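You operate a simulated robot arm through the tools that you are given. There is no shell and no other tool.

The job below is to be done with a simulated two-armed robot. You get a single attempt, and the scene is never put back.

Task
Brush the crumbs off the light box, then light the green block on it, knob on SHOP.
Fine: white brush, back in its spot. Set down upright: white brush. What is to be rubbed or washed off counts as gone when no trace of it is left.

It is judged by the outcome, as a careful person would: the job done as asked, and still so three seconds after it is handed in. It fails if anything else is knocked over, pushed out of place, dropped, spilled or broken.

Robot
Two 7-joint arms with fingered hands on one trunk that stands fixed in place. Base frame: the origin is at the foot of the trunk, x ahead of it, y to its left, z up. Units: cm, rad, N and s.
The left shoulder is at [7, 13.2, 109.2], the right one opposite. With the tool pointing down near the work surface each hand reaches from about 10 to 62 cm from the base axis, measured 20 degrees to its own side. Payload 2.3 kg a hand.
The tool frame of a hand sits at the grasp point between the pads (the TCP): z along the fingers, y along the line on which they close. The tips reach 2.5 cm beyond it. Largest opening 8.8 cm; the body of the gripper starts 2.9 cm behind the TCP. The gripper is a hand of 3 fingers: y runs from the thumb to the fingers, the wrist lies at [-1.3, -9.7, -16.2] in the tool frame, and closing takes about 1.5 s.
Orientation is that of the tool frame in the base frame, as a unit quaternion [x, y, z, w]. With the fingers straight down and the wrist toward the robot, the tool's x, y and z point along [0, 1, 0], [1, 0, 0] and [0, 0, -1] of the base frame.

Tools
- The arms move only by the tool servo_tool. It takes "left_moves", "right_moves" or both (then of equal length, played together; a hand with none holds still); each is a list of rows, each a list of 3 entries, a list of its own where there are three numbers: the shift along the tool's x, y, z in cm, then the turn, a rotation vector about the tool's x, y, z in rad, then the finger opening in cm, from 0 to 8.8. In form: [[[x, y, z], [wx, wy, wz], fingers], ...]. A call has 1 to 20 rows; each row is the pose to reach, as a shift and turn from the pose commanded when the call began, along the tool's axes at that moment. Rows are played at 5 a second. More than 5 cm and 0.15 rad between two rows, or a gripper value outside its range, and nothing of the call is played. A pose out of reach is approached as far as the arm can. The call stops where the force on the tool passes 90 N (or 10 N more than at its start, if that is more) or the arm is blocked; 0.2 s more then pass. Each finger travels about 10.8 cm/s and halts on what it meets, pressing with about 34 N; the grip force reading is that of the motor and also rises with nothing between the fingers. The clock runs only during rows and for 0.2 s after the last one: add rows that repeat a pose to give the fingers time. It gives the time, the measured TCP pose, the force on the tool (base axes), the opening and the grip force at its end, in the units of the frame above (readings bear some noise), with the torque about the TCP (base axes, N m) and any sound that the robot's microphone picked up.
- Cameras (640 x 400 px; columns grow to the right, rows downward): "scene" is now at [11.56, -4.45, 139.69]; the picture's right is [-0.55, -0.84, 0.00], its down [-0.61, 0.40, -0.69] and it looks along [0.57, -0.38, -0.73] (base axes); focal length 317 px, centre (320, 200). "left" rides on the left gripper at [-5.8, -8.5, -9.9] in its tool frame; the picture's right is [-0.67, -0.35, 0.66], its down [0.69, -0.63, 0.37] and it looks along [0.29, 0.70, 0.66] (tool axes); focal length 261 px, centre (320, 200). "right" rides on the right gripper at [5.8, -8.5, -9.9] in its tool frame; the picture's right is [-0.67, 0.35, -0.66], its down [-0.69, -0.63, 0.37] and it looks along [-0.29, 0.69, 0.66] (tool axes); focal length 261 px, centre (320, 200). There is no depth. A picture from a camera that has moved, and an enlarged one, comes with that camera's place and axes in the base frame and with its lens.
- capture(camera): a new picture of that camera. It takes no simulated time.
- raise_lower(by): slides the trunk up (or, below 0, down) by that many cm; the arms and the scene camera ride with it, the base frame stays. It gives what a move gives, with no picture.
- preshape(shape, hand): the hand has 3 fingers and takes this shape, open, in about a second: jaw (thumb against the fingers, like two jaws); tri (thumb and two fingers); tip (a fingertip pinch); poke (one finger out to press); point (the index stretched); flat (the hand flat); cup (the hand cupped); fist (a fist). The gripper value then closes the fingers along that shape, each until it touches; the sizes above hold for jaw. It gives what a move gives, with no picture.
- head_to(pan, tilt): turns the head with the scene camera to pan (to the left, within 1.501 rad either way) and tilt (down, from -0.506 to 1.204), counted from straight ahead of the robot. It gives what a move gives.
- close_up(camera, box): a new picture of the part [left, top, right, bottom] of that camera's present view, enlarged. It takes no simulated time.
- job_done(): hands the job in; it is judged then, once.

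Nothing tells you positions but the pictures and the camera data. Unless the task says otherwise, let go and move clear before handing in.

The tools are called as name(argument=value, ...) on one line, values as JSON. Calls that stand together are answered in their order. servo_tool: Moves the arms, as the interface text tells. Its arguments: {"type":"object","properties":{"left_moves":{"type":"array","items":{"type":"array"}},"right_moves":{"type":"array","items":{"type":"array"}}},"required":[]} The other tools are called the same way: raise_lower (by) slides the trunk up or down; preshape (shape, hand) gives the hand a shape; head_to (pan, tilt) turns the head that bears the scene camera; capture (camera) takes a picture; close_up (camera, box) takes an enlarged picture of a part of a camera's view; job_done () hands the job in.

At the start:

```text
t: 0.0
left_ee_pos: [32.5, -4.47, 109.75]
left_ee_rot: [0.706, 0.708, 0.0, 0.001]
left_wrist_force: [0.0, 1.2, 0.1]
left_moment: [0.06, 0.02, 0.0]
left_width: 8.79
left_gripper_force: 0.1
left_shape: jaw
right_ee_pos: [25.86, -28.74, 118.09]
right_ee_rot: [0.707, 0.707, 0.0, 0.0]
right_wrist_force: [-0.6, -0.1, 0.4]
right_moment: [-0.01, -0.03, 0.01]
right_width: 8.75
right_gripper_force: 0.1
right_shape: jaw
trunk travel left (down, up): [-65.0, 19.0]
head pan, tilt: [-0.579, 0.813]
```

scene: 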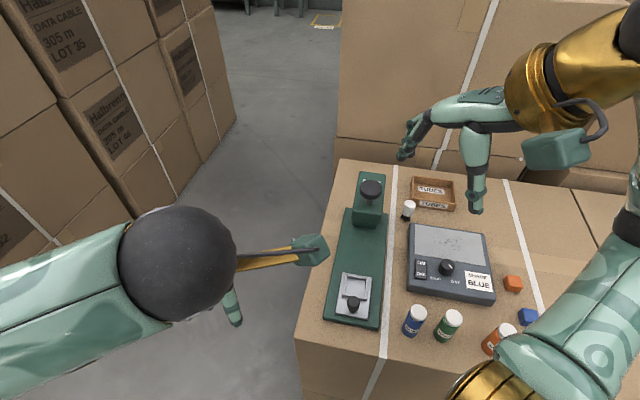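
right: 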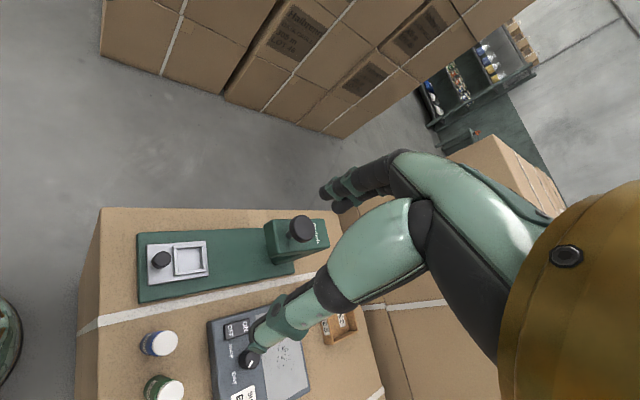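
left: 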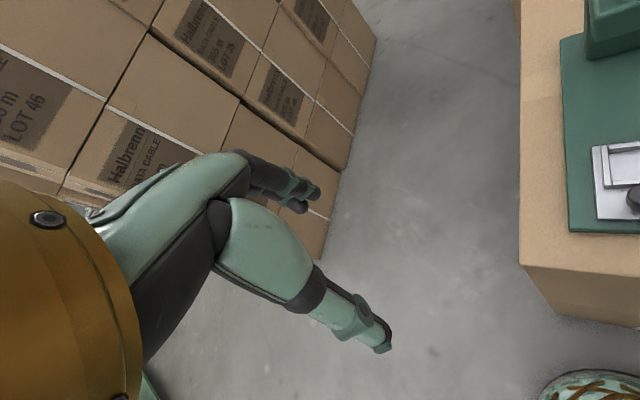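

I see a carton-topped work surface with a green press, a dark light box with a knob and crumbs, a small white brush, jars, and orange and blue blocks. I'll look more closely before moving anything.

close_up(camera="scene", box=[390, 160, 550, 310])

close_up(camera="scene", box=[400, 250, 560, 350])

close_up(camera="scene", box=[320, 160, 480, 260])

close_up(camera="right", box=[80, 190, 400, 400])

```text
2.67 times, centred on (470, 235) of scene
camera zoom: at [11.56, -4.45, 139.69], right [-0.55, -0.84, 0.0], down [-0.61, 0.4, -0.69], along [0.57, -0.38, -0.73], focal length 844 px, centre (-80, 107)
```

zoom: 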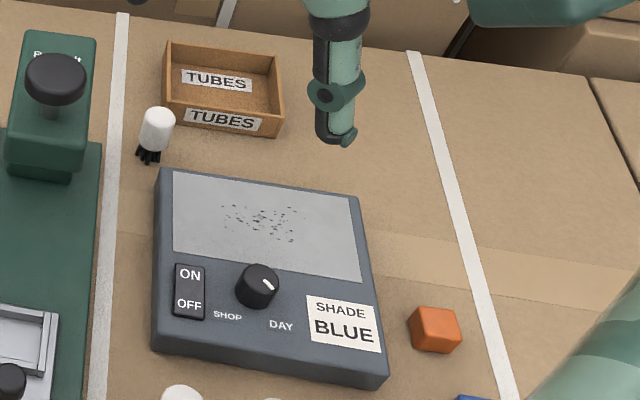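

```text
4.00 times, centred on (480, 300) of scene
camera zoom: at [11.56, -4.45, 139.69], right [-0.55, -0.84, 0.0], down [-0.61, 0.4, -0.69], along [0.57, -0.38, -0.73], focal length 1266 px, centre (-320, -200)
```

zoom: 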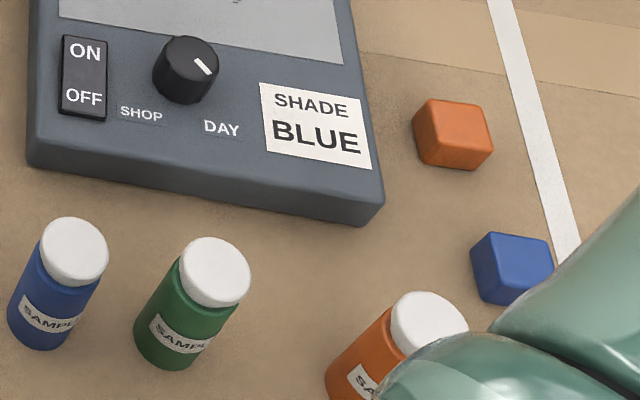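

```text
4.00 times, centred on (400, 210) of scene
camera zoom: at [11.56, -4.45, 139.69], right [-0.55, -0.84, 0.0], down [-0.61, 0.4, -0.69], along [0.57, -0.38, -0.73], focal length 1266 px, centre (0, 160)
```

zoom: 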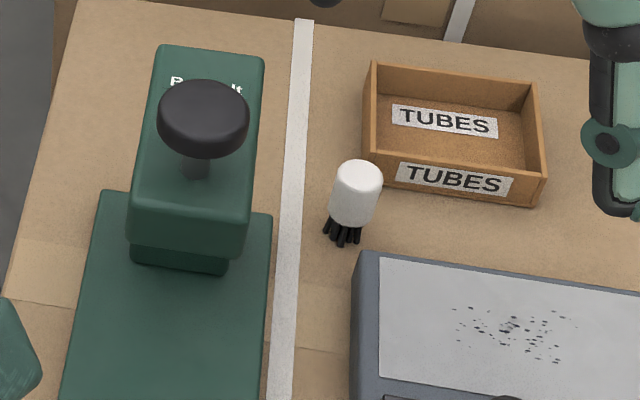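

```text
1.90 times, centred on (240, 295) of right
camera zoom: at [17.25, -22.81, 128.07], right [0.35, -0.67, 0.66], down [-0.63, -0.69, -0.37], along [0.69, -0.29, -0.66], focal length 496 px, centre (472, 19)
```

zoom: 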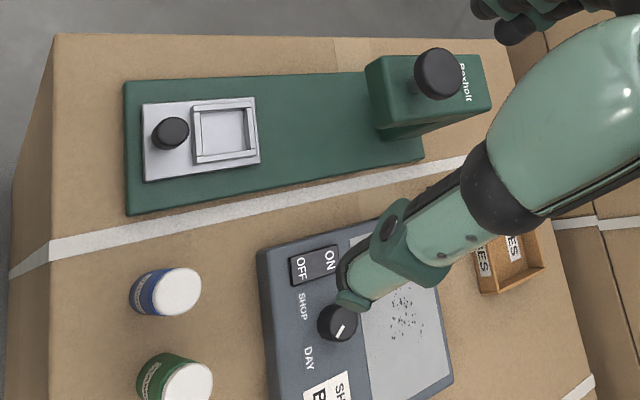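

The light box is about at (26, -45, 83). The right arm may be hiding the green block, so I'll turn the head to look round it.

head_to(pan=-1.1, tilt=0.95)

capture(camera="scene")

```text
t: 0.9
left_ee_pos: [32.51, -4.53, 109.77]
left_ee_rot: [0.707, 0.707, 0.0, 0.001]
left_wrist_force: [1.2, 0.1, 0.3]
left_moment: [0.0, 0.0, 0.02]
left_width: 8.75
left_gripper_force: 0.0
left_shape: jaw
right_ee_pos: [25.76, -28.73, 118.01]
right_ee_rot: [0.707, 0.707, 0.0, 0.001]
right_wrist_force: [-0.2, -0.3, 0.4]
right_moment: [0.04, -0.01, 0.01]
right_width: 8.79
right_gripper_force: 0.1
right_shape: jaw
trunk travel left (down, up): [-65.0, 19.0]
head pan, tilt: [-1.1, 0.949]
```

```text
taken
camera scene: at [8.18, -6.55, 138.66], right [-0.89, -0.45, 0.0], down [-0.37, 0.72, -0.58], along [0.26, -0.52, -0.81], focal length 317 px, centre (320, 200)
```

scene: 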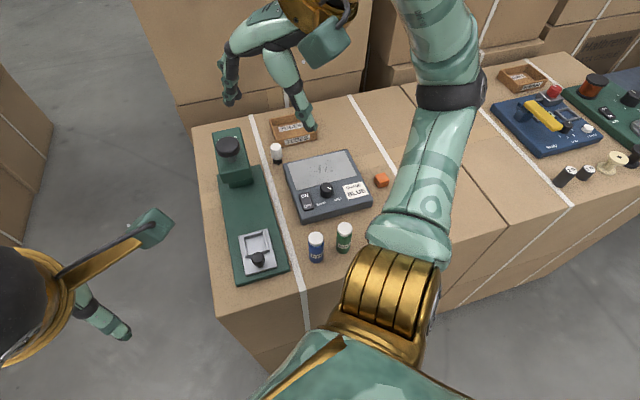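

The right arm covers part of the table. I'll move the left hand out to the left and bring the right hand inward to clear the view.

servo_tool(left_moves=[[[4, 0, 0], [0, 0, 0], 8.8], [[8, 0, 0], [0, 0, 0], 8.8], [[12, 0, 0], [0, 0, 0], 8.8], [[16, 0, 0], [0, 0, 0], 8.8], [[20, 0, 0], [0, 0, 0], 8.8], [[24, 0, 0], [0, 0, 0], 8.8], [[24, 0, 0], [0, 0, 0], 8.8]], right_moves=[[[0, 0, 0], [0, 0, 0], 8.8], [[3, 0, 0], [0, 0, 0], 8.8], [[7, 0, 0], [0, 0, 0], 8.8], [[11, 0, 0], [0, 0, 0], 8.8], [[15, 0, 0], [0, 0, 0], 8.8], [[18, 0, 0], [0, 0, 0], 8.8], [[18, 0, 0], [0, 0, 0], 8.8]])

capture(camera="scene")

capture(camera="right")

```text
t: 2.5
left_ee_pos: [32.48, 19.63, 109.92]
left_ee_rot: [0.707, 0.707, 0.001, 0.001]
left_wrist_force: [0.4, -0.9, 0.3]
left_moment: [0.03, -0.01, -0.01]
left_width: 8.74
left_gripper_force: 0.1
left_shape: jaw
right_ee_pos: [25.88, -10.71, 118.14]
right_ee_rot: [0.707, 0.707, 0.001, -0.001]
right_wrist_force: [-0.2, 0.4, 0.5]
right_moment: [0.0, -0.02, 0.0]
right_width: 8.77
right_gripper_force: 0.1
right_shape: jaw
trunk travel left (down, up): [-65.0, 19.0]
head pan, tilt: [-1.1, 0.949]
```

```text
taken
camera scene: at [8.18, -6.68, 138.65], right [-0.89, -0.45, 0.0], down [-0.37, 0.73, -0.58], along [0.26, -0.52, -0.81], focal length 317 px, centre (320, 200)
```

scene: 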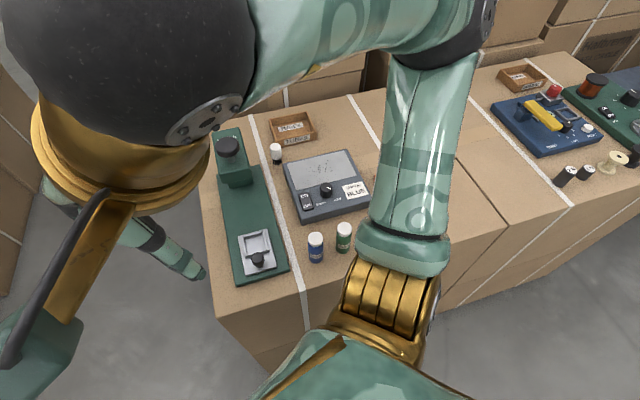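

```text
taken
camera right: at [17.3, -4.83, 128.12], right [0.35, -0.67, 0.65], down [-0.63, -0.68, -0.37], along [0.69, -0.28, -0.66], focal length 261 px, centre (320, 200)
```

right: 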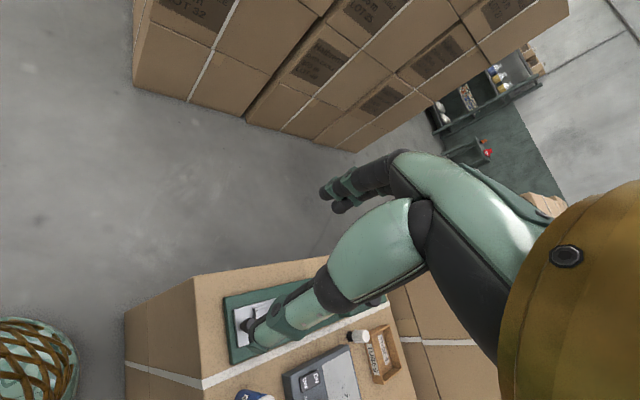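

The elbow still hides part of the table. Extending the right hand ahead and outward should straighten the arm and clear the view.

servo_tool(right_moves=[[[-3, 2, 0], [0, 0, 0], 8.8], [[-6, 5, 0], [0, 0, 0], 8.8], [[-9, 8, 0], [0, 0, 0], 8.8], [[-12, 11, 0], [0, 0, 0], 8.8], [[-15, 14, 0], [0, 0, 0], 8.8], [[-18, 17, 0], [0, 0, 0], 8.8], [[-20, 20, 0], [0, 0, 0], 8.8], [[-21, 23, 0], [0, 0, 0], 8.8], [[-21, 23, 0], [0, 0, 0], 8.8]])

capture(camera="scene")

capture(camera="right")

```text
t: 4.5
left_ee_pos: [32.56, 19.81, 109.82]
left_ee_rot: [0.707, 0.707, 0.0, 0.001]
left_wrist_force: [0.0, -0.5, 0.1]
left_moment: [0.0, 0.0, -0.02]
left_width: 8.73
left_gripper_force: 0.0
left_shape: jaw
right_ee_pos: [46.79, -30.96, 118.1]
right_ee_rot: [0.707, 0.707, 0.0, 0.0]
right_wrist_force: [-0.1, 0.1, -0.4]
right_moment: [0.02, 0.0, 0.0]
right_width: 8.77
right_gripper_force: 0.0
right_shape: jaw
right hand out of reach, approached as far as the arm can: row 8, 9
trunk travel left (down, up): [-65.0, 19.0]
head pan, tilt: [-1.1, 0.949]
```

```text
taken
camera scene: at [8.1, -6.54, 138.66], right [-0.89, -0.45, 0.0], down [-0.37, 0.72, -0.58], along [0.26, -0.52, -0.81], focal length 317 px, centre (320, 200)
```

scene: 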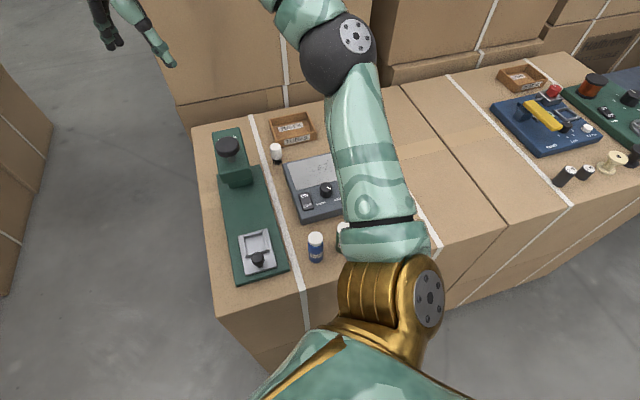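

```text
taken
camera right: at [38.23, -25.11, 128.08], right [0.35, -0.67, 0.66], down [-0.63, -0.69, -0.37], along [0.69, -0.29, -0.66], focal length 261 px, centre (320, 200)
```

right: 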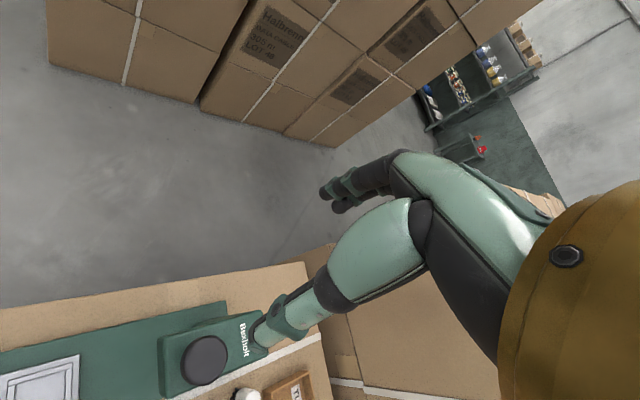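

I still can't see the area right of the light box, so I'll swing the extended right arm further left.

servo_tool(right_moves=[[[4, -1, 0], [0, 0, 0], 8.8], [[8, -1, 0], [0, 0, 0], 8.8], [[12, -1, 0], [0, 0, 0], 8.8], [[16, 0, 0], [0, 0, 0], 8.8], [[20, 2, 0], [0, 0, 0], 8.8], [[24, 4, 0], [0, 0, 0], 8.8], [[26, 5, 0], [0, 0, 0], 8.8], [[26, 5, 0], [0, 0, 0], 8.8]])

capture(camera="scene")

```text
t: 6.3
left_ee_pos: [32.37, 19.54, 109.87]
left_ee_rot: [0.707, 0.707, 0.0, 0.001]
left_wrist_force: [-0.5, 0.3, 0.5]
left_moment: [0.0, -0.01, 0.0]
left_width: 8.77
left_gripper_force: 0.1
left_shape: jaw
right_ee_pos: [50.96, -4.91, 117.48]
right_ee_rot: [0.707, 0.707, 0.0, 0.0]
right_wrist_force: [-0.4, 0.8, 0.4]
right_moment: [0.02, 0.0, 0.0]
right_width: 8.74
right_gripper_force: 0.1
right_shape: jaw
right hand out of reach, approached as far as the arm can: row 7, 8
trunk travel left (down, up): [-65.0, 19.0]
head pan, tilt: [-1.1, 0.949]
```

```text
taken
camera scene: at [8.16, -6.66, 138.65], right [-0.89, -0.45, 0.0], down [-0.37, 0.73, -0.58], along [0.26, -0.52, -0.81], focal length 317 px, centre (320, 200)
```

scene: 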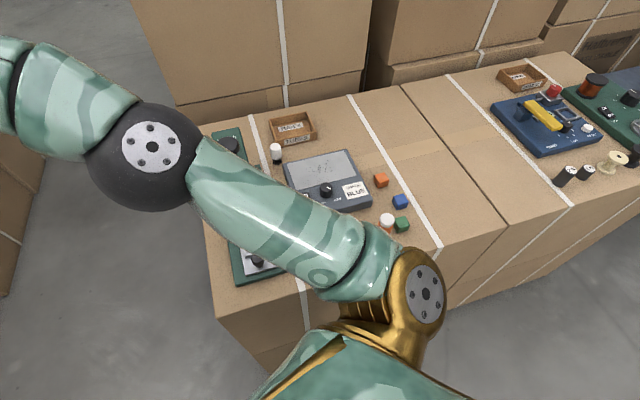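

There is the green block, beside the orange jar. I'll take enlarged views to locate everything.

close_up(camera="scene", box=[260, 130, 420, 230])

close_up(camera="scene", box=[340, 160, 440, 250])

```text
4.00 times, centred on (340, 180) of scene
camera zoom: at [8.16, -6.66, 138.65], right [-0.89, -0.45, 0.0], down [-0.37, 0.73, -0.58], along [0.26, -0.52, -0.81], focal length 1266 px, centre (240, 280)
```

zoom: 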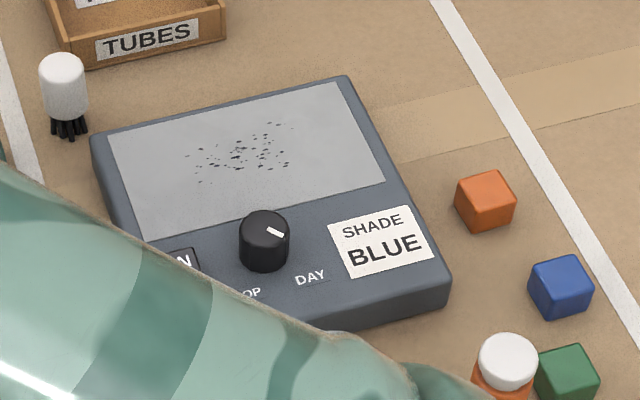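

```text
4.44 times, centred on (390, 205) of scene
camera zoom: at [8.16, -6.66, 138.65], right [-0.89, -0.45, 0.0], down [-0.37, 0.73, -0.58], along [0.26, -0.52, -0.81], focal length 1407 px, centre (9, 178)
```

zoom: 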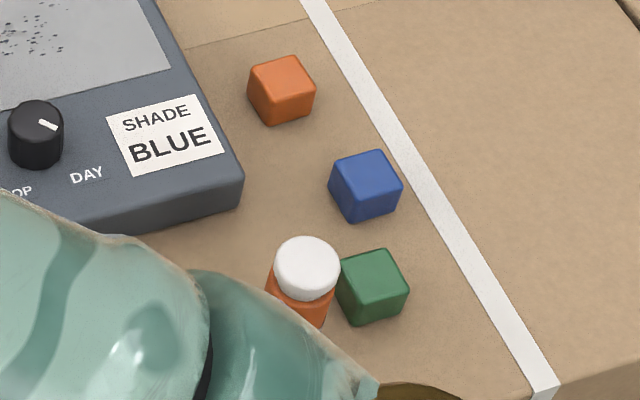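

The table is turned about 45° to the robot: the light box's right runs along (-0.7, -0.7) and its far side along (0.7, -0.7). The brush stands near (43.5, -52) and the green block near (9, -47). Next I'll bring the right hand camera over the box at a 45° yaw to measure positions more accurately.

servo_tool(right_moves=[[[-3.3, -2.9, 0], [0, 0, 0.0785], 8.8], [[-6.6, -5.8, 0], [0, 0, 0.157], 8.8], [[-9.9, -8.7, 0], [0, 0, 0.2356], 8.8], [[-13.2, -11.6, 0], [0, 0, 0.314], 8.8], [[-16.5, -14.5, 0], [0, 0, 0.3927], 8.8], [[-19.8, -17.4, 0], [0, 0, 0.471], 8.8], [[-23.1, -20.3, 0], [0, 0, 0.55], 8.8], [[-26.4, -23.2, 0], [0, 0, 0.628], 8.8], [[-29.7, -26.1, 0], [0, 0, 0.707], 8.8], [[-33, -29, 0], [0, 0, 0.7854], 8.8], [[-33, -29, 0], [0, 0, 0.7854], 8.8]])

capture(camera="right")

capture(camera="scene")

```text
t: 8.8
left_ee_pos: [32.56, 19.83, 109.75]
left_ee_rot: [0.707, 0.707, 0.0, 0.001]
left_wrist_force: [-0.8, 0.4, -0.2]
left_moment: [0.01, -0.05, 0.0]
left_width: 8.73
left_gripper_force: 0.1
left_shape: jaw
right_ee_pos: [31.27, -39.03, 116.52]
right_ee_rot: [0.924, 0.382, -0.001, 0.0]
right_wrist_force: [0.7, 0.6, 0.5]
right_moment: [0.01, 0.01, -0.02]
right_width: 8.78
right_gripper_force: 0.0
right_shape: jaw
right hand out of reach, approached as far as the arm can: row 8, 9, 10, 11
trunk travel left (down, up): [-65.0, 19.0]
head pan, tilt: [-1.1, 0.949]
```

```text
taken
camera right: at [29.39, -28.88, 126.56], right [-0.23, -0.72, 0.66], down [-0.93, -0.04, -0.37], along [0.29, -0.69, -0.66], focal length 261 px, centre (320, 200)
```

right: 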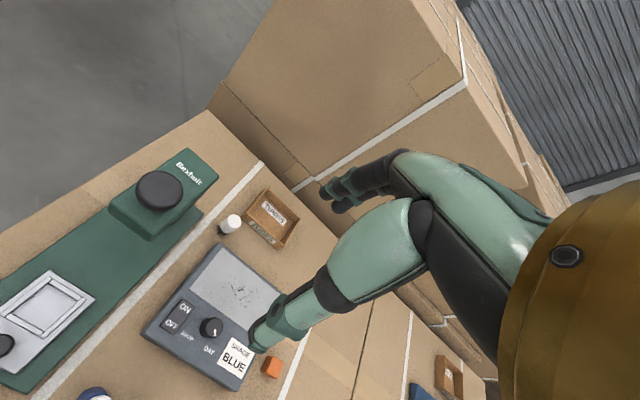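

```text
taken
camera scene: at [8.17, -6.49, 138.66], right [-0.89, -0.45, 0.0], down [-0.37, 0.72, -0.58], along [0.26, -0.52, -0.81], focal length 317 px, centre (320, 200)
```

scene: 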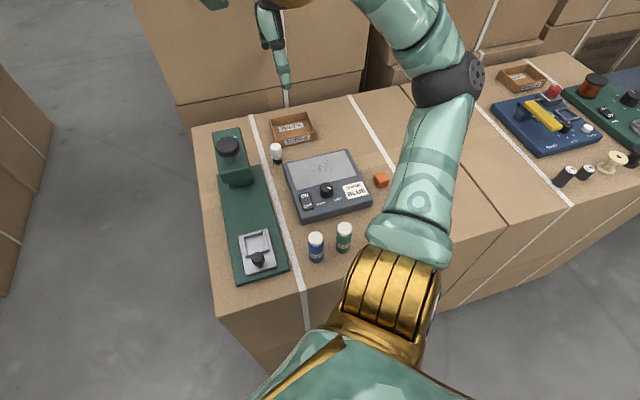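

The press knob top is tall (about z 99) and stands left of the brush, so I'll need clearance there. I'll lower the hand a little, as it should reach better nearer the table.

servo_tool(right_moves=[[[0, 0, 3], [0, 0, 0], 8.8], [[0, 0, 6], [0, 0, 0], 8.8], [[0, 0, 9], [0, 0, 0], 8.8], [[0, 0, 12], [0, 0, 0], 8.8], [[0, 0, 12], [0, 0, 0], 8.8]])

capture(camera="right")

capture(camera="scene")

```text
t: 9.9
left_ee_pos: [32.41, 19.7, 109.79]
left_ee_rot: [0.707, 0.707, -0.001, 0.001]
left_wrist_force: [0.5, -0.9, -0.4]
left_moment: [0.01, -0.05, 0.01]
left_width: 8.77
left_gripper_force: 0.1
left_shape: jaw
right_ee_pos: [31.26, -38.79, 104.57]
right_ee_rot: [0.924, 0.383, 0.0, 0.0]
right_wrist_force: [0.4, -0.2, 0.4]
right_moment: [0.0, 0.0, -0.01]
right_width: 8.78
right_gripper_force: 0.1
right_shape: jaw
trunk travel left (down, up): [-65.0, 19.0]
head pan, tilt: [-1.1, 0.949]
```

```text
taken
camera right: at [29.21, -28.63, 114.64], right [-0.23, -0.72, 0.66], down [-0.93, -0.04, -0.37], along [0.29, -0.69, -0.66], focal length 261 px, centre (320, 200)
```

right: 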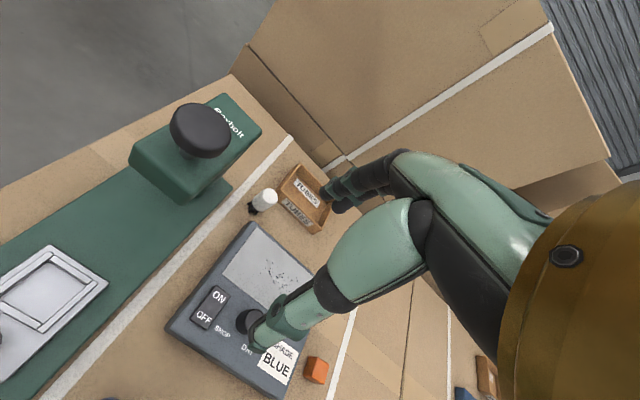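

```text
taken
camera scene: at [8.16, -6.51, 138.66], right [-0.89, -0.45, 0.0], down [-0.37, 0.72, -0.58], along [0.26, -0.52, -0.81], focal length 317 px, centre (320, 200)
```

scene: 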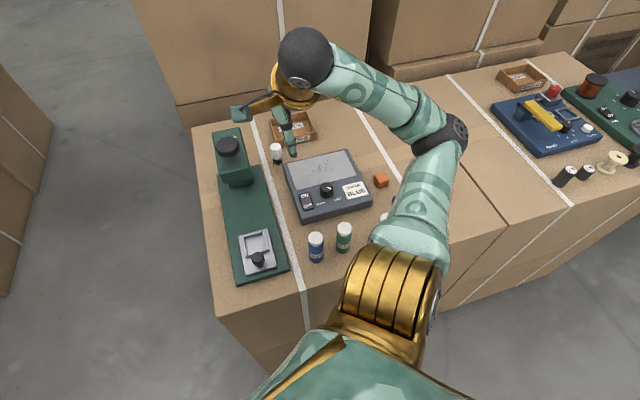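

The hand now moves freely at this height. I'll take enlarged views from both cameras to triangulate the brush, box, knob and blocks.

close_up(camera="right", box=[160, 150, 360, 400])

close_up(camera="scene", box=[200, 100, 400, 225])

close_up(camera="right", box=[160, 170, 320, 270])

```text
1.60 times, centred on (260, 275) of right
camera zoom: at [29.21, -28.63, 114.64], right [-0.23, -0.72, 0.66], down [-0.93, -0.04, -0.37], along [0.29, -0.69, -0.66], focal length 417 px, centre (416, 80)
```

zoom: 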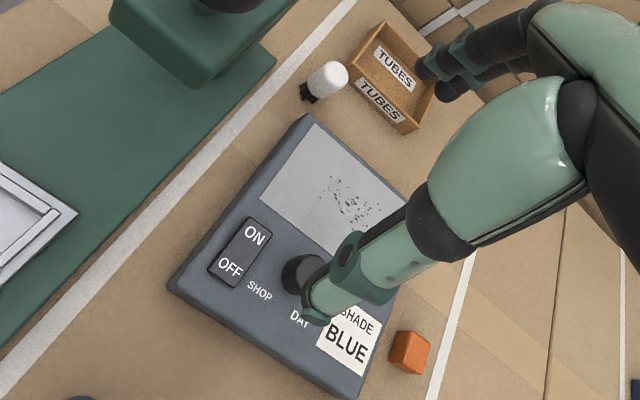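

```text
3.20 times, centred on (300, 162) of scene
camera zoom: at [8.16, -6.51, 138.66], right [-0.89, -0.45, 0.0], down [-0.37, 0.72, -0.58], along [0.26, -0.52, -0.81], focal length 1013 px, centre (384, 320)
```

zoom: 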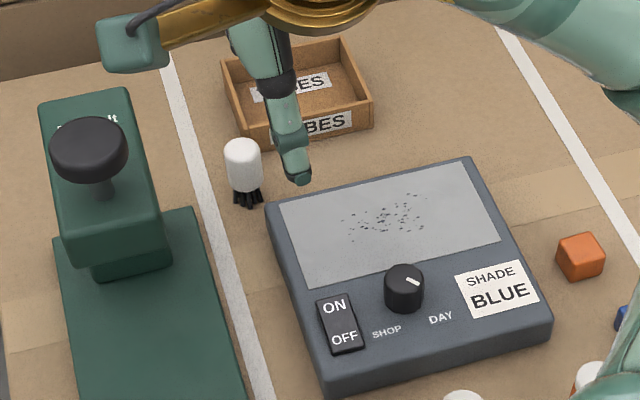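

```text
4.00 times, centred on (240, 220) of right
camera zoom: at [29.21, -28.63, 114.64], right [-0.23, -0.72, 0.66], down [-0.93, -0.04, -0.37], along [0.29, -0.69, -0.66], focal length 1043 px, centre (640, 120)
```

zoom: 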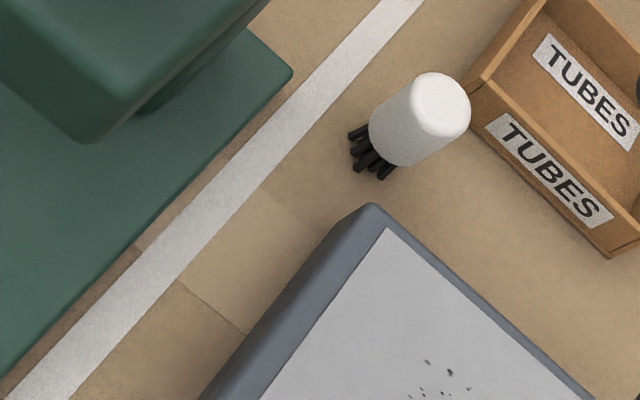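

I place the brush axis at (43.0, -51.2) with its top at z 83.2, the table at z 76.8, the box top at z 81.4, the knob at (26.3, -45.2), and the crumbs around (31.3, -51.6). I'll lower the trunk 8 cm for reach.

raise_lower(by=-8)

capture(camera="scene")

```text
t: 11.1
left_ee_pos: [32.39, 19.68, 101.74]
left_ee_rot: [0.707, 0.707, 0.0, 0.001]
left_wrist_force: [0.2, 0.0, 0.3]
left_moment: [-0.01, -0.02, -0.01]
left_width: 8.73
left_gripper_force: 0.0
left_shape: jaw
right_ee_pos: [31.17, -38.93, 96.69]
right_ee_rot: [0.924, 0.383, 0.0, 0.0]
right_wrist_force: [0.7, 0.6, -0.1]
right_moment: [-0.02, -0.01, 0.0]
right_width: 8.78
right_gripper_force: 0.2
right_shape: jaw
trunk travel left (down, up): [-57.0, 27.0]
head pan, tilt: [-1.1, 0.949]
```

```text
taken
camera scene: at [8.15, -6.53, 130.66], right [-0.89, -0.45, 0.0], down [-0.37, 0.72, -0.58], along [0.26, -0.52, -0.81], focal length 317 px, centre (320, 200)
```

scene: 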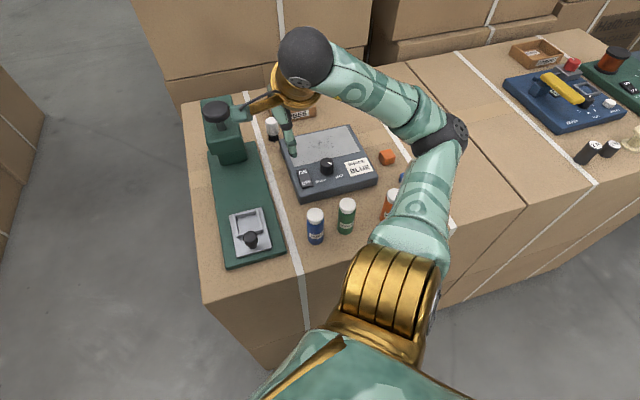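

Clear so far. I'll yaw the hand 20° so its camera housing stays off the press, narrow the fingers, descend to z 88.5, and advance to stand over the brush.

servo_tool(right_moves=[[[0, 0, 2.7], [0, 0, -0.117], 4.6], [[0, 0, 5.4], [0, 0, -0.233], 4.6], [[0, 0, 8.2], [0, 0, -0.35], 4.6], [[-0.1, 4, 8.2], [0, 0, -0.35], 4.6], [[-0.2, 8, 8.2], [0, 0, -0.35], 4.6], [[-0.3, 11, 8.2], [0, 0, -0.35], 4.6], [[-0.3, 13, 8.2], [0, 0, -0.35], 4.6], [[-0.3, 13, 8.2], [0, 0, -0.35], 4.6]])

capture(camera="right")

capture(camera="scene")

```text
t: 12.9
left_ee_pos: [32.43, 19.7, 101.84]
left_ee_rot: [0.707, 0.708, 0.0, 0.001]
left_wrist_force: [0.2, 0.8, -0.7]
left_moment: [0.0, -0.02, 0.0]
left_width: 8.75
left_gripper_force: 0.0
left_shape: jaw
right_ee_pos: [40.18, -48.25, 88.53]
right_ee_rot: [0.843, 0.538, 0.0, 0.0]
right_wrist_force: [0.0, 0.3, 0.3]
right_moment: [0.01, 0.02, 0.02]
right_width: 4.65
right_gripper_force: 0.1
right_shape: jaw
trunk travel left (down, up): [-57.0, 27.0]
head pan, tilt: [-1.1, 0.949]
```

```text
taken
camera right: at [34.8, -39.3, 98.48], right [0.03, -0.75, 0.66], down [-0.86, -0.36, -0.37], along [0.51, -0.55, -0.66], focal length 261 px, centre (320, 200)
```

right: 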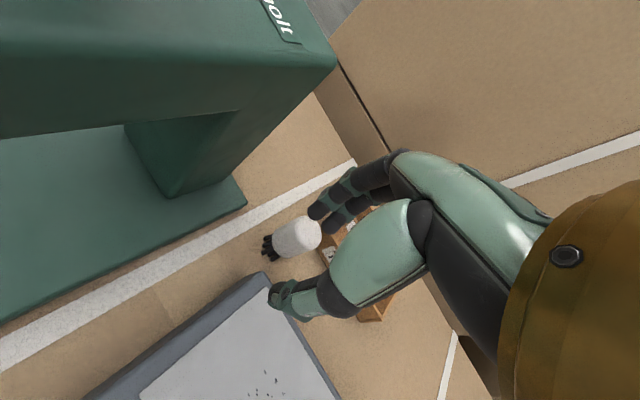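

```text
taken
camera scene: at [8.14, -6.54, 130.66], right [-0.89, -0.45, 0.0], down [-0.37, 0.72, -0.58], along [0.26, -0.52, -0.81], focal length 317 px, centre (320, 200)
```

scene: 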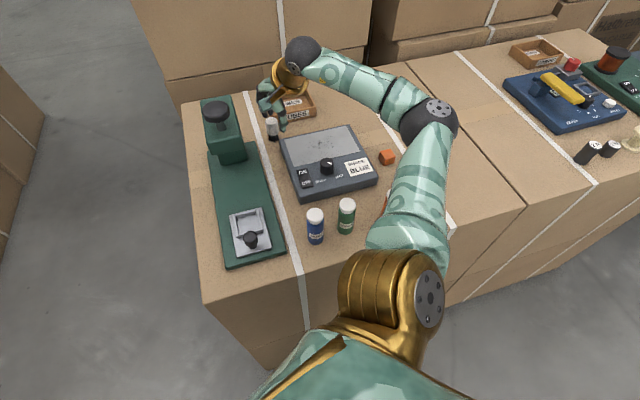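

The fingers are beginning to straddle the brush from above with space to the press. I'll zoom in to refine its position.

close_up(camera="right", box=[240, 180, 400, 330])

close_up(camera="scene", box=[240, 80, 340, 150])

```text
2.67 times, centred on (320, 255) of right
camera zoom: at [34.8, -39.3, 98.48], right [0.03, -0.75, 0.66], down [-0.86, -0.36, -0.37], along [0.51, -0.55, -0.66], focal length 695 px, centre (320, 53)
```

zoom: 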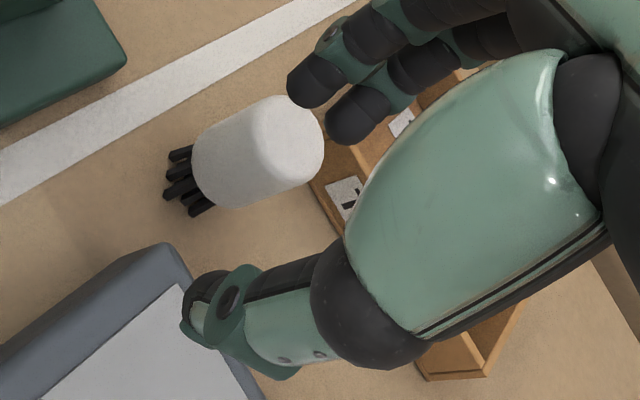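

```text
5.71 times, centred on (290, 115) of scene
camera zoom: at [8.14, -6.54, 130.66], right [-0.89, -0.45, 0.0], down [-0.37, 0.72, -0.58], along [0.26, -0.52, -0.81], focal length 1809 px, centre (491, 686)
```

zoom: 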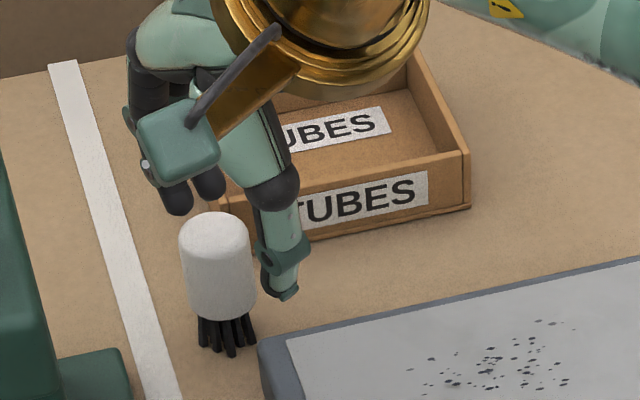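

Refined, the brush is at about (43.0, -51.1), top z 83.5. I'll centre over it before descending.

servo_tool(right_moves=[[[-0.5, 1.3, 0], [0, 0, 0], 4.8], [[-1.0, 2.6, 0], [0, 0, 0], 4.8], [[-1.4, 3.75, 0], [0, 0, 0], 4.8], [[-1.4, 3.75, 0], [0, 0, 0], 4.8]])

close_up(camera="right", box=[240, 180, 400, 330])

close_up(camera="scene", box=[190, 70, 350, 170])

```text
t: 13.9
left_ee_pos: [32.49, 19.82, 101.71]
left_ee_rot: [0.706, 0.708, 0.0, 0.001]
left_wrist_force: [0.2, -0.3, 0.5]
left_moment: [-0.02, 0.01, -0.01]
left_width: 8.79
left_gripper_force: 0.0
left_shape: jaw
right_ee_pos: [42.96, -51.1, 88.34]
right_ee_rot: [0.843, 0.538, 0.0, 0.0]
right_wrist_force: [-0.1, -0.3, 0.4]
right_moment: [0.01, -0.01, -0.01]
right_width: 4.76
right_gripper_force: 0.1
right_shape: jaw
trunk travel left (down, up): [-57.0, 27.0]
head pan, tilt: [-1.1, 0.949]
```

```text
2.67 times, centred on (320, 255) of right
camera zoom: at [37.68, -42.24, 98.45], right [0.03, -0.75, 0.66], down [-0.86, -0.36, -0.37], along [0.51, -0.55, -0.66], focal length 695 px, centre (320, 53)
```

zoom: 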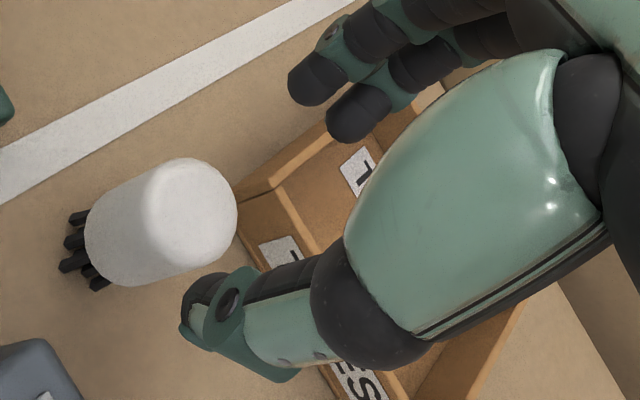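

```text
4.00 times, centred on (270, 120) of scene
camera zoom: at [8.15, -6.54, 130.66], right [-0.89, -0.45, 0.0], down [-0.37, 0.72, -0.58], along [0.26, -0.52, -0.81], focal length 1266 px, centre (520, 520)
```

zoom: 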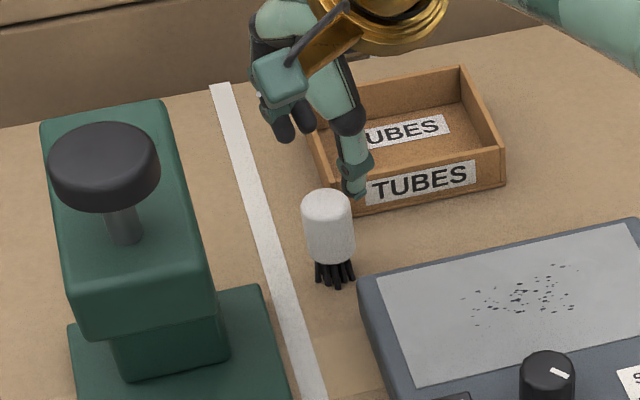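

The picture matches the prediction to about 1 mm, so the hand is centred over the brush. I'll descend to z 82 without closing yet.

servo_tool(right_moves=[[[0, 0, 1.2], [0, 0, 0], 4.8], [[0, 0, 2.4], [0, 0, 0], 4.8], [[0, 0, 3.6], [0, 0, 0], 4.8], [[0, 0, 4.8], [0, 0, 0], 4.8], [[0, 0, 5.7], [0, 0, 0], 4.8], [[0, 0, 6.35], [0, 0, 0], 4.8], [[0, 0, 6.35], [0, 0, 0], 4.8]])

close_up(camera="right", box=[200, 160, 400, 360])

close_up(camera="scene", box=[190, 70, 350, 170])

```text
t: 15.5
left_ee_pos: [32.5, 19.7, 101.75]
left_ee_rot: [0.706, 0.708, 0.0, 0.0]
left_wrist_force: [-0.3, 0.5, -0.4]
left_moment: [-0.04, 0.0, 0.01]
left_width: 8.76
left_gripper_force: 0.1
left_shape: jaw
right_ee_pos: [43.12, -51.17, 82.07]
right_ee_rot: [0.843, 0.537, 0.0, 0.0]
right_wrist_force: [1.9, -1.7, 1.4]
right_moment: [0.01, 0.05, 0.03]
right_width: 4.67
right_gripper_force: 0.1
right_shape: jaw
trunk travel left (down, up): [-57.0, 27.0]
head pan, tilt: [-1.1, 0.949]
```

```text
2.00 times, centred on (300, 260) of right
camera zoom: at [37.74, -42.23, 92.09], right [0.03, -0.75, 0.66], down [-0.86, -0.36, -0.37], along [0.51, -0.55, -0.66], focal length 521 px, centre (360, 80)
```

zoom: 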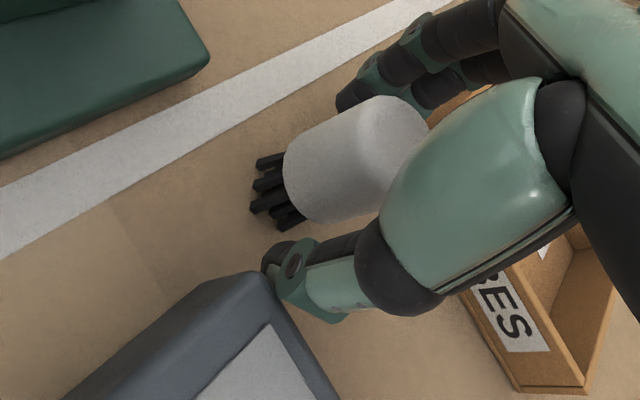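

```text
4.00 times, centred on (270, 120) of scene
camera zoom: at [8.19, -6.56, 130.66], right [-0.89, -0.45, 0.0], down [-0.37, 0.72, -0.58], along [0.26, -0.52, -0.81], focal length 1266 px, centre (520, 520)
```

zoom: 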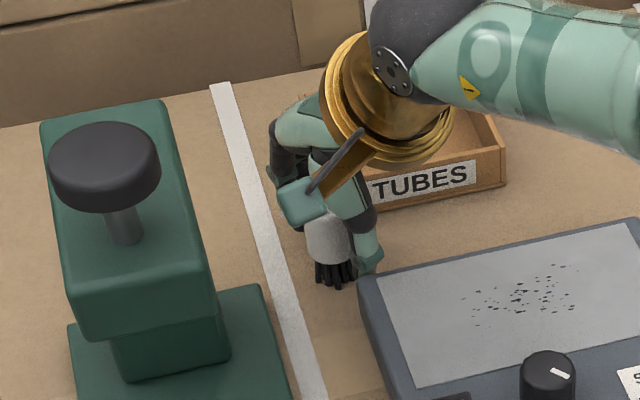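

The fingers straddle the handle, and a light reading suggests the thumb is just grazing the box corner; closing will move it away. Closing on the brush now.

servo_tool(right_moves=[[[0, 0, 0], [0, 0, 0], 4.0], [[0, 0, 0], [0, 0, 0], 3.4], [[0, 0, 0], [0, 0, 0], 2.8], [[0, 0, 0], [0, 0, 0], 2.2], [[0, 0, 0], [0, 0, 0], 1.5], [[0, 0, 0], [0, 0, 0], 1.5], [[0, 0, 0], [0, 0, 0], 1.5], [[0, 0, 0], [0, 0, 0], 1.5], [[0, 0, 0], [0, 0, 0], 1.5]])

close_up(camera="right", box=[200, 160, 400, 360])

close_up(camera="scene", box=[190, 70, 350, 170])

```text
t: 17.5
left_ee_pos: [32.55, 19.63, 101.8]
left_ee_rot: [0.707, 0.707, 0.0, 0.0]
left_wrist_force: [-0.2, 0.7, 0.7]
left_moment: [0.01, -0.01, -0.01]
left_width: 8.75
left_gripper_force: 0.0
left_shape: jaw
right_ee_pos: [43.16, -51.08, 82.05]
right_ee_rot: [0.843, 0.538, 0.0, 0.001]
right_wrist_force: [0.0, -0.4, -0.4]
right_moment: [-0.02, 0.01, 0.01]
right_width: 1.94
right_gripper_force: 34.4
right_shape: jaw
trunk travel left (down, up): [-57.0, 27.0]
head pan, tilt: [-1.1, 0.949]
```

```text
2.00 times, centred on (300, 260) of right
camera zoom: at [37.73, -42.23, 92.1], right [0.03, -0.75, 0.66], down [-0.86, -0.36, -0.37], along [0.51, -0.55, -0.66], focal length 521 px, centre (360, 80)
```

zoom: 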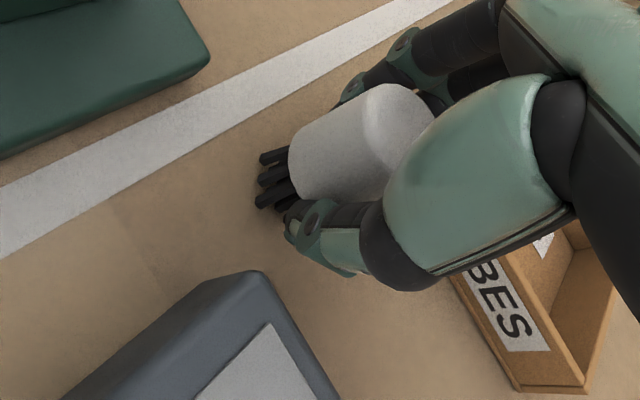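

```text
4.00 times, centred on (270, 120) of scene
camera zoom: at [8.18, -6.55, 130.66], right [-0.89, -0.45, 0.0], down [-0.37, 0.72, -0.58], along [0.26, -0.52, -0.81], focal length 1266 px, centre (520, 520)
```

zoom: 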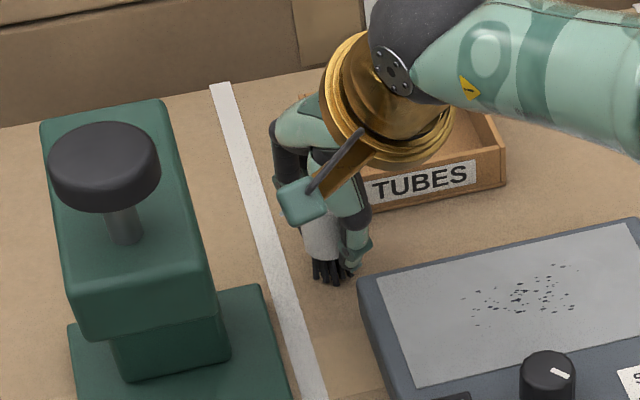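

The brush is held (34 N, width about 1.9). I'll lift it straight up 5 cm and check the grip.

servo_tool(right_moves=[[[0, 0, -0.6], [0, 0, 0], 1.5], [[0, 0, -1.6], [0, 0, 0], 1.5], [[0, 0, -3], [0, 0, 0], 1.5], [[0, 0, -4.5], [0, 0, 0], 1.5], [[0, 0, -6], [0, 0, 0], 1.5], [[0, 0, -6], [0, 0, 0], 1.5]])

close_up(camera="right", box=[200, 160, 400, 360])

close_up(camera="scene", box=[230, 80, 390, 200])

```text
t: 18.9
left_ee_pos: [32.44, 19.67, 101.76]
left_ee_rot: [0.707, 0.707, 0.0, -0.001]
left_wrist_force: [0.1, -0.5, -0.5]
left_moment: [0.03, -0.02, 0.0]
left_width: 8.74
left_gripper_force: 0.0
left_shape: jaw
right_ee_pos: [43.03, -51.13, 88.06]
right_ee_rot: [0.843, 0.538, 0.0, 0.0]
right_wrist_force: [0.4, -0.8, 0.2]
right_moment: [0.0, 0.01, 0.0]
right_width: 1.93
right_gripper_force: 33.8
right_shape: jaw
trunk travel left (down, up): [-57.0, 27.0]
head pan, tilt: [-1.1, 0.949]
```

```text
2.00 times, centred on (300, 260) of right
camera zoom: at [37.71, -42.26, 98.1], right [0.03, -0.75, 0.66], down [-0.86, -0.36, -0.37], along [0.51, -0.55, -0.66], focal length 521 px, centre (360, 80)
```

zoom: 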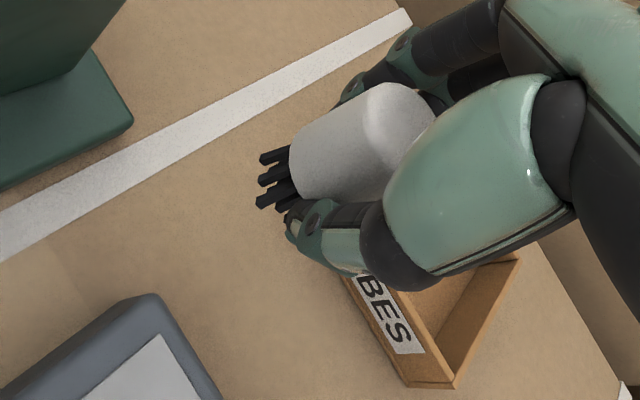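

```text
3.33 times, centred on (310, 140) of scene
camera zoom: at [8.19, -6.57, 130.66], right [-0.89, -0.45, 0.0], down [-0.37, 0.72, -0.58], along [0.26, -0.52, -0.81], focal length 1056 px, centre (353, 400)
```

zoom: 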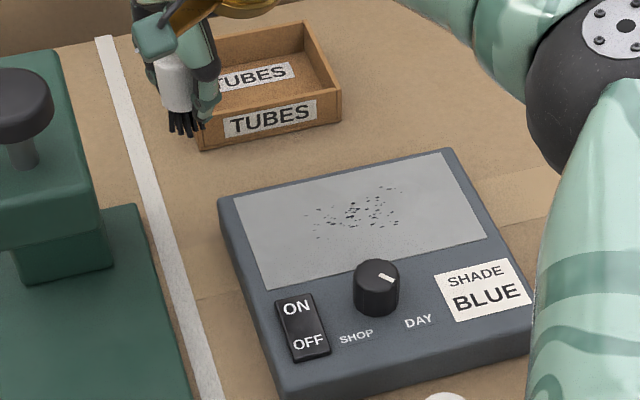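

The brush is held upright with its bristles about 5.2 cm below the TCP. I'll carry it over the left part of the panel, just above the surface, away from the crumbs.

servo_tool(right_moves=[[[0, 0, -0.6], [0, 0, 0], 1.5], [[-0.3, -2.2, -0.6], [0, 0, 0], 1.5], [[-0.6, -5, -0.6], [0, 0, 0], 1.5], [[-0.9, -7.5, -0.6], [0, 0, 0], 1.5], [[-1.0, -8.95, -0.6], [0, 0, 0], 1.5], [[-1.0, -8.95, -0.6], [0, 0, 0], 1.5]])

capture(camera="right")

close_up(camera="scene", box=[250, 90, 410, 210])

```text
t: 20.3
left_ee_pos: [32.44, 19.55, 101.69]
left_ee_rot: [0.707, 0.707, 0.0, 0.0]
left_wrist_force: [-0.7, 0.1, 0.4]
left_moment: [0.01, 0.02, 0.01]
left_width: 8.77
left_gripper_force: 0.0
left_shape: jaw
right_ee_pos: [34.62, -48.22, 88.76]
right_ee_rot: [0.843, 0.537, 0.0, 0.0]
right_wrist_force: [-0.2, 0.7, 0.0]
right_moment: [0.0, -0.02, 0.0]
right_width: 1.92
right_gripper_force: 34.1
right_shape: jaw
trunk travel left (down, up): [-57.0, 27.0]
head pan, tilt: [-1.1, 0.949]
```

```text
taken
camera right: at [29.25, -39.26, 98.75], right [0.03, -0.75, 0.66], down [-0.86, -0.36, -0.37], along [0.51, -0.55, -0.66], focal length 261 px, centre (320, 200)
```

right: 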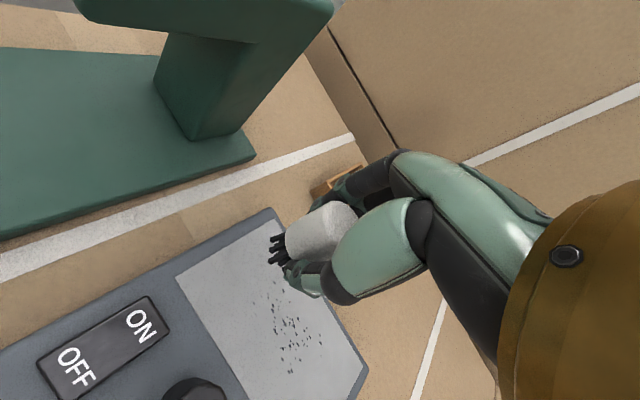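

```text
3.33 times, centred on (330, 150) of scene
camera zoom: at [8.2, -6.56, 130.66], right [-0.89, -0.45, 0.0], down [-0.37, 0.72, -0.58], along [0.26, -0.52, -0.81], focal length 1056 px, centre (287, 367)
```

zoom: 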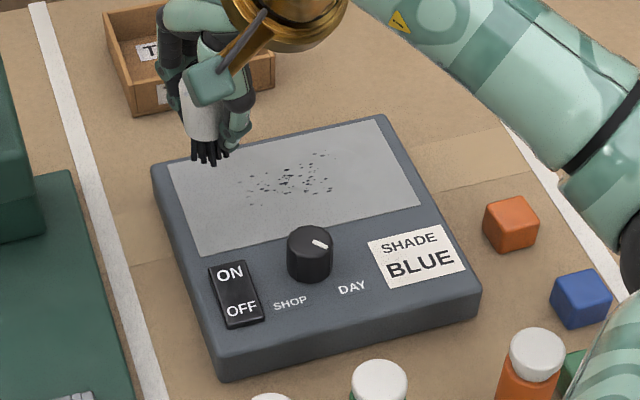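

The bristles hover over the panel's left end. I'll lower slowly to find contact.

servo_tool(right_moves=[[[0, 0, 0.8], [0, 0, 0], 1.5], [[0, 0, 1.3], [0, 0, 0], 1.5], [[0, 0, 1.6], [0, 0, 0], 1.5], [[0, 0, 1.8], [0, 0, 0], 1.5], [[0, 0, 1.8], [0, 0, 0], 1.5]])

close_up(camera="right", box=[220, 190, 380, 310])

```text
t: 21.5
left_ee_pos: [32.54, 19.66, 101.73]
left_ee_rot: [0.706, 0.708, -0.001, 0.0]
left_wrist_force: [0.1, 0.0, 0.5]
left_moment: [-0.02, -0.01, 0.0]
left_width: 8.77
left_gripper_force: 0.0
left_shape: jaw
right_ee_pos: [34.48, -48.19, 86.98]
right_ee_rot: [0.843, 0.538, 0.0, 0.001]
right_wrist_force: [-0.5, 0.6, -0.3]
right_moment: [-0.02, 0.01, -0.02]
right_width: 1.9
right_gripper_force: 33.6
right_shape: jaw
trunk travel left (down, up): [-57.0, 27.0]
head pan, tilt: [-1.1, 0.949]
```

```text
3.33 times, centred on (300, 250) of right
camera zoom: at [29.13, -39.25, 96.88], right [0.03, -0.75, 0.66], down [-0.86, -0.36, -0.37], along [0.51, -0.55, -0.66], focal length 869 px, centre (387, 33)
```

zoom: 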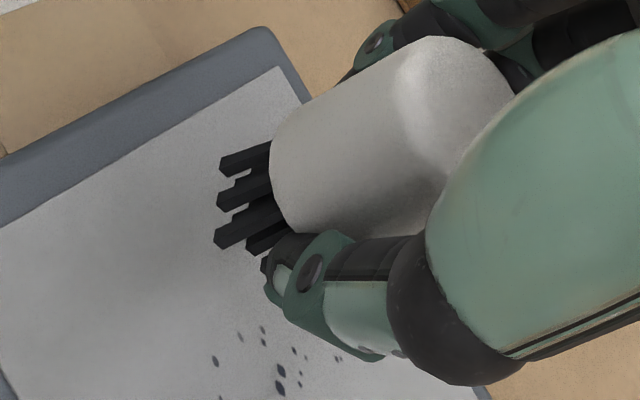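

No contact yet. I'll lower in smaller steps.

servo_tool(right_moves=[[[0, 0, 0.1], [0, 0, 0], 1.5], [[0, 0, 0.2], [0, 0, 0], 1.5], [[0, 0, 0.3], [0, 0, 0], 1.5], [[0, 0, 0.3], [0, 0, 0], 1.5]])

```text
t: 22.5
left_ee_pos: [32.54, 19.69, 101.71]
left_ee_rot: [0.707, 0.707, 0.0, 0.001]
left_wrist_force: [-0.4, -0.7, 0.3]
left_moment: [0.01, -0.01, -0.01]
left_width: 8.74
left_gripper_force: 0.0
left_shape: jaw
right_ee_pos: [34.43, -48.17, 86.62]
right_ee_rot: [0.844, 0.537, 0.0, 0.0]
right_wrist_force: [0.6, -0.7, -1.4]
right_moment: [-0.02, 0.05, -0.03]
right_width: 1.91
right_gripper_force: 33.7
right_shape: jaw
trunk travel left (down, up): [-57.0, 27.0]
head pan, tilt: [-1.1, 0.949]
```

servo_tool(right_moves=[[[0, 0, 0.1], [0, 0, 0], 1.5], [[0, 0, 0.2], [0, 0, 0], 1.5], [[0, 0, 0.2], [0, 0, 0], 1.5]])

close_up(camera="right", box=[220, 190, 380, 310])

```text
t: 23.3
left_ee_pos: [32.59, 19.8, 101.79]
left_ee_rot: [0.707, 0.707, 0.0, 0.0]
left_wrist_force: [-0.5, 0.7, -0.5]
left_moment: [0.01, -0.01, 0.01]
left_width: 8.76
left_gripper_force: 0.0
left_shape: jaw
right_ee_pos: [34.39, -48.31, 86.3]
right_ee_rot: [0.843, 0.537, 0.001, 0.0]
right_wrist_force: [-0.6, 0.1, -0.2]
right_moment: [0.02, 0.01, -0.02]
right_width: 1.93
right_gripper_force: 33.3
right_shape: jaw
trunk travel left (down, up): [-57.0, 27.0]
head pan, tilt: [-1.1, 0.949]
```

```text
3.33 times, centred on (300, 250) of right
camera zoom: at [29.16, -39.33, 96.4], right [0.03, -0.75, 0.66], down [-0.86, -0.36, -0.37], along [0.51, -0.55, -0.66], focal length 869 px, centre (387, 33)
```

zoom: 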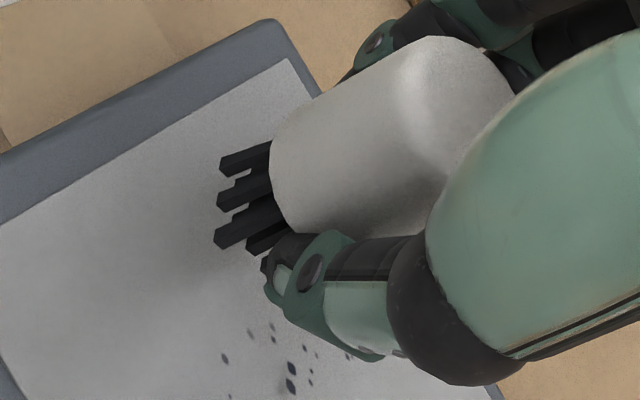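

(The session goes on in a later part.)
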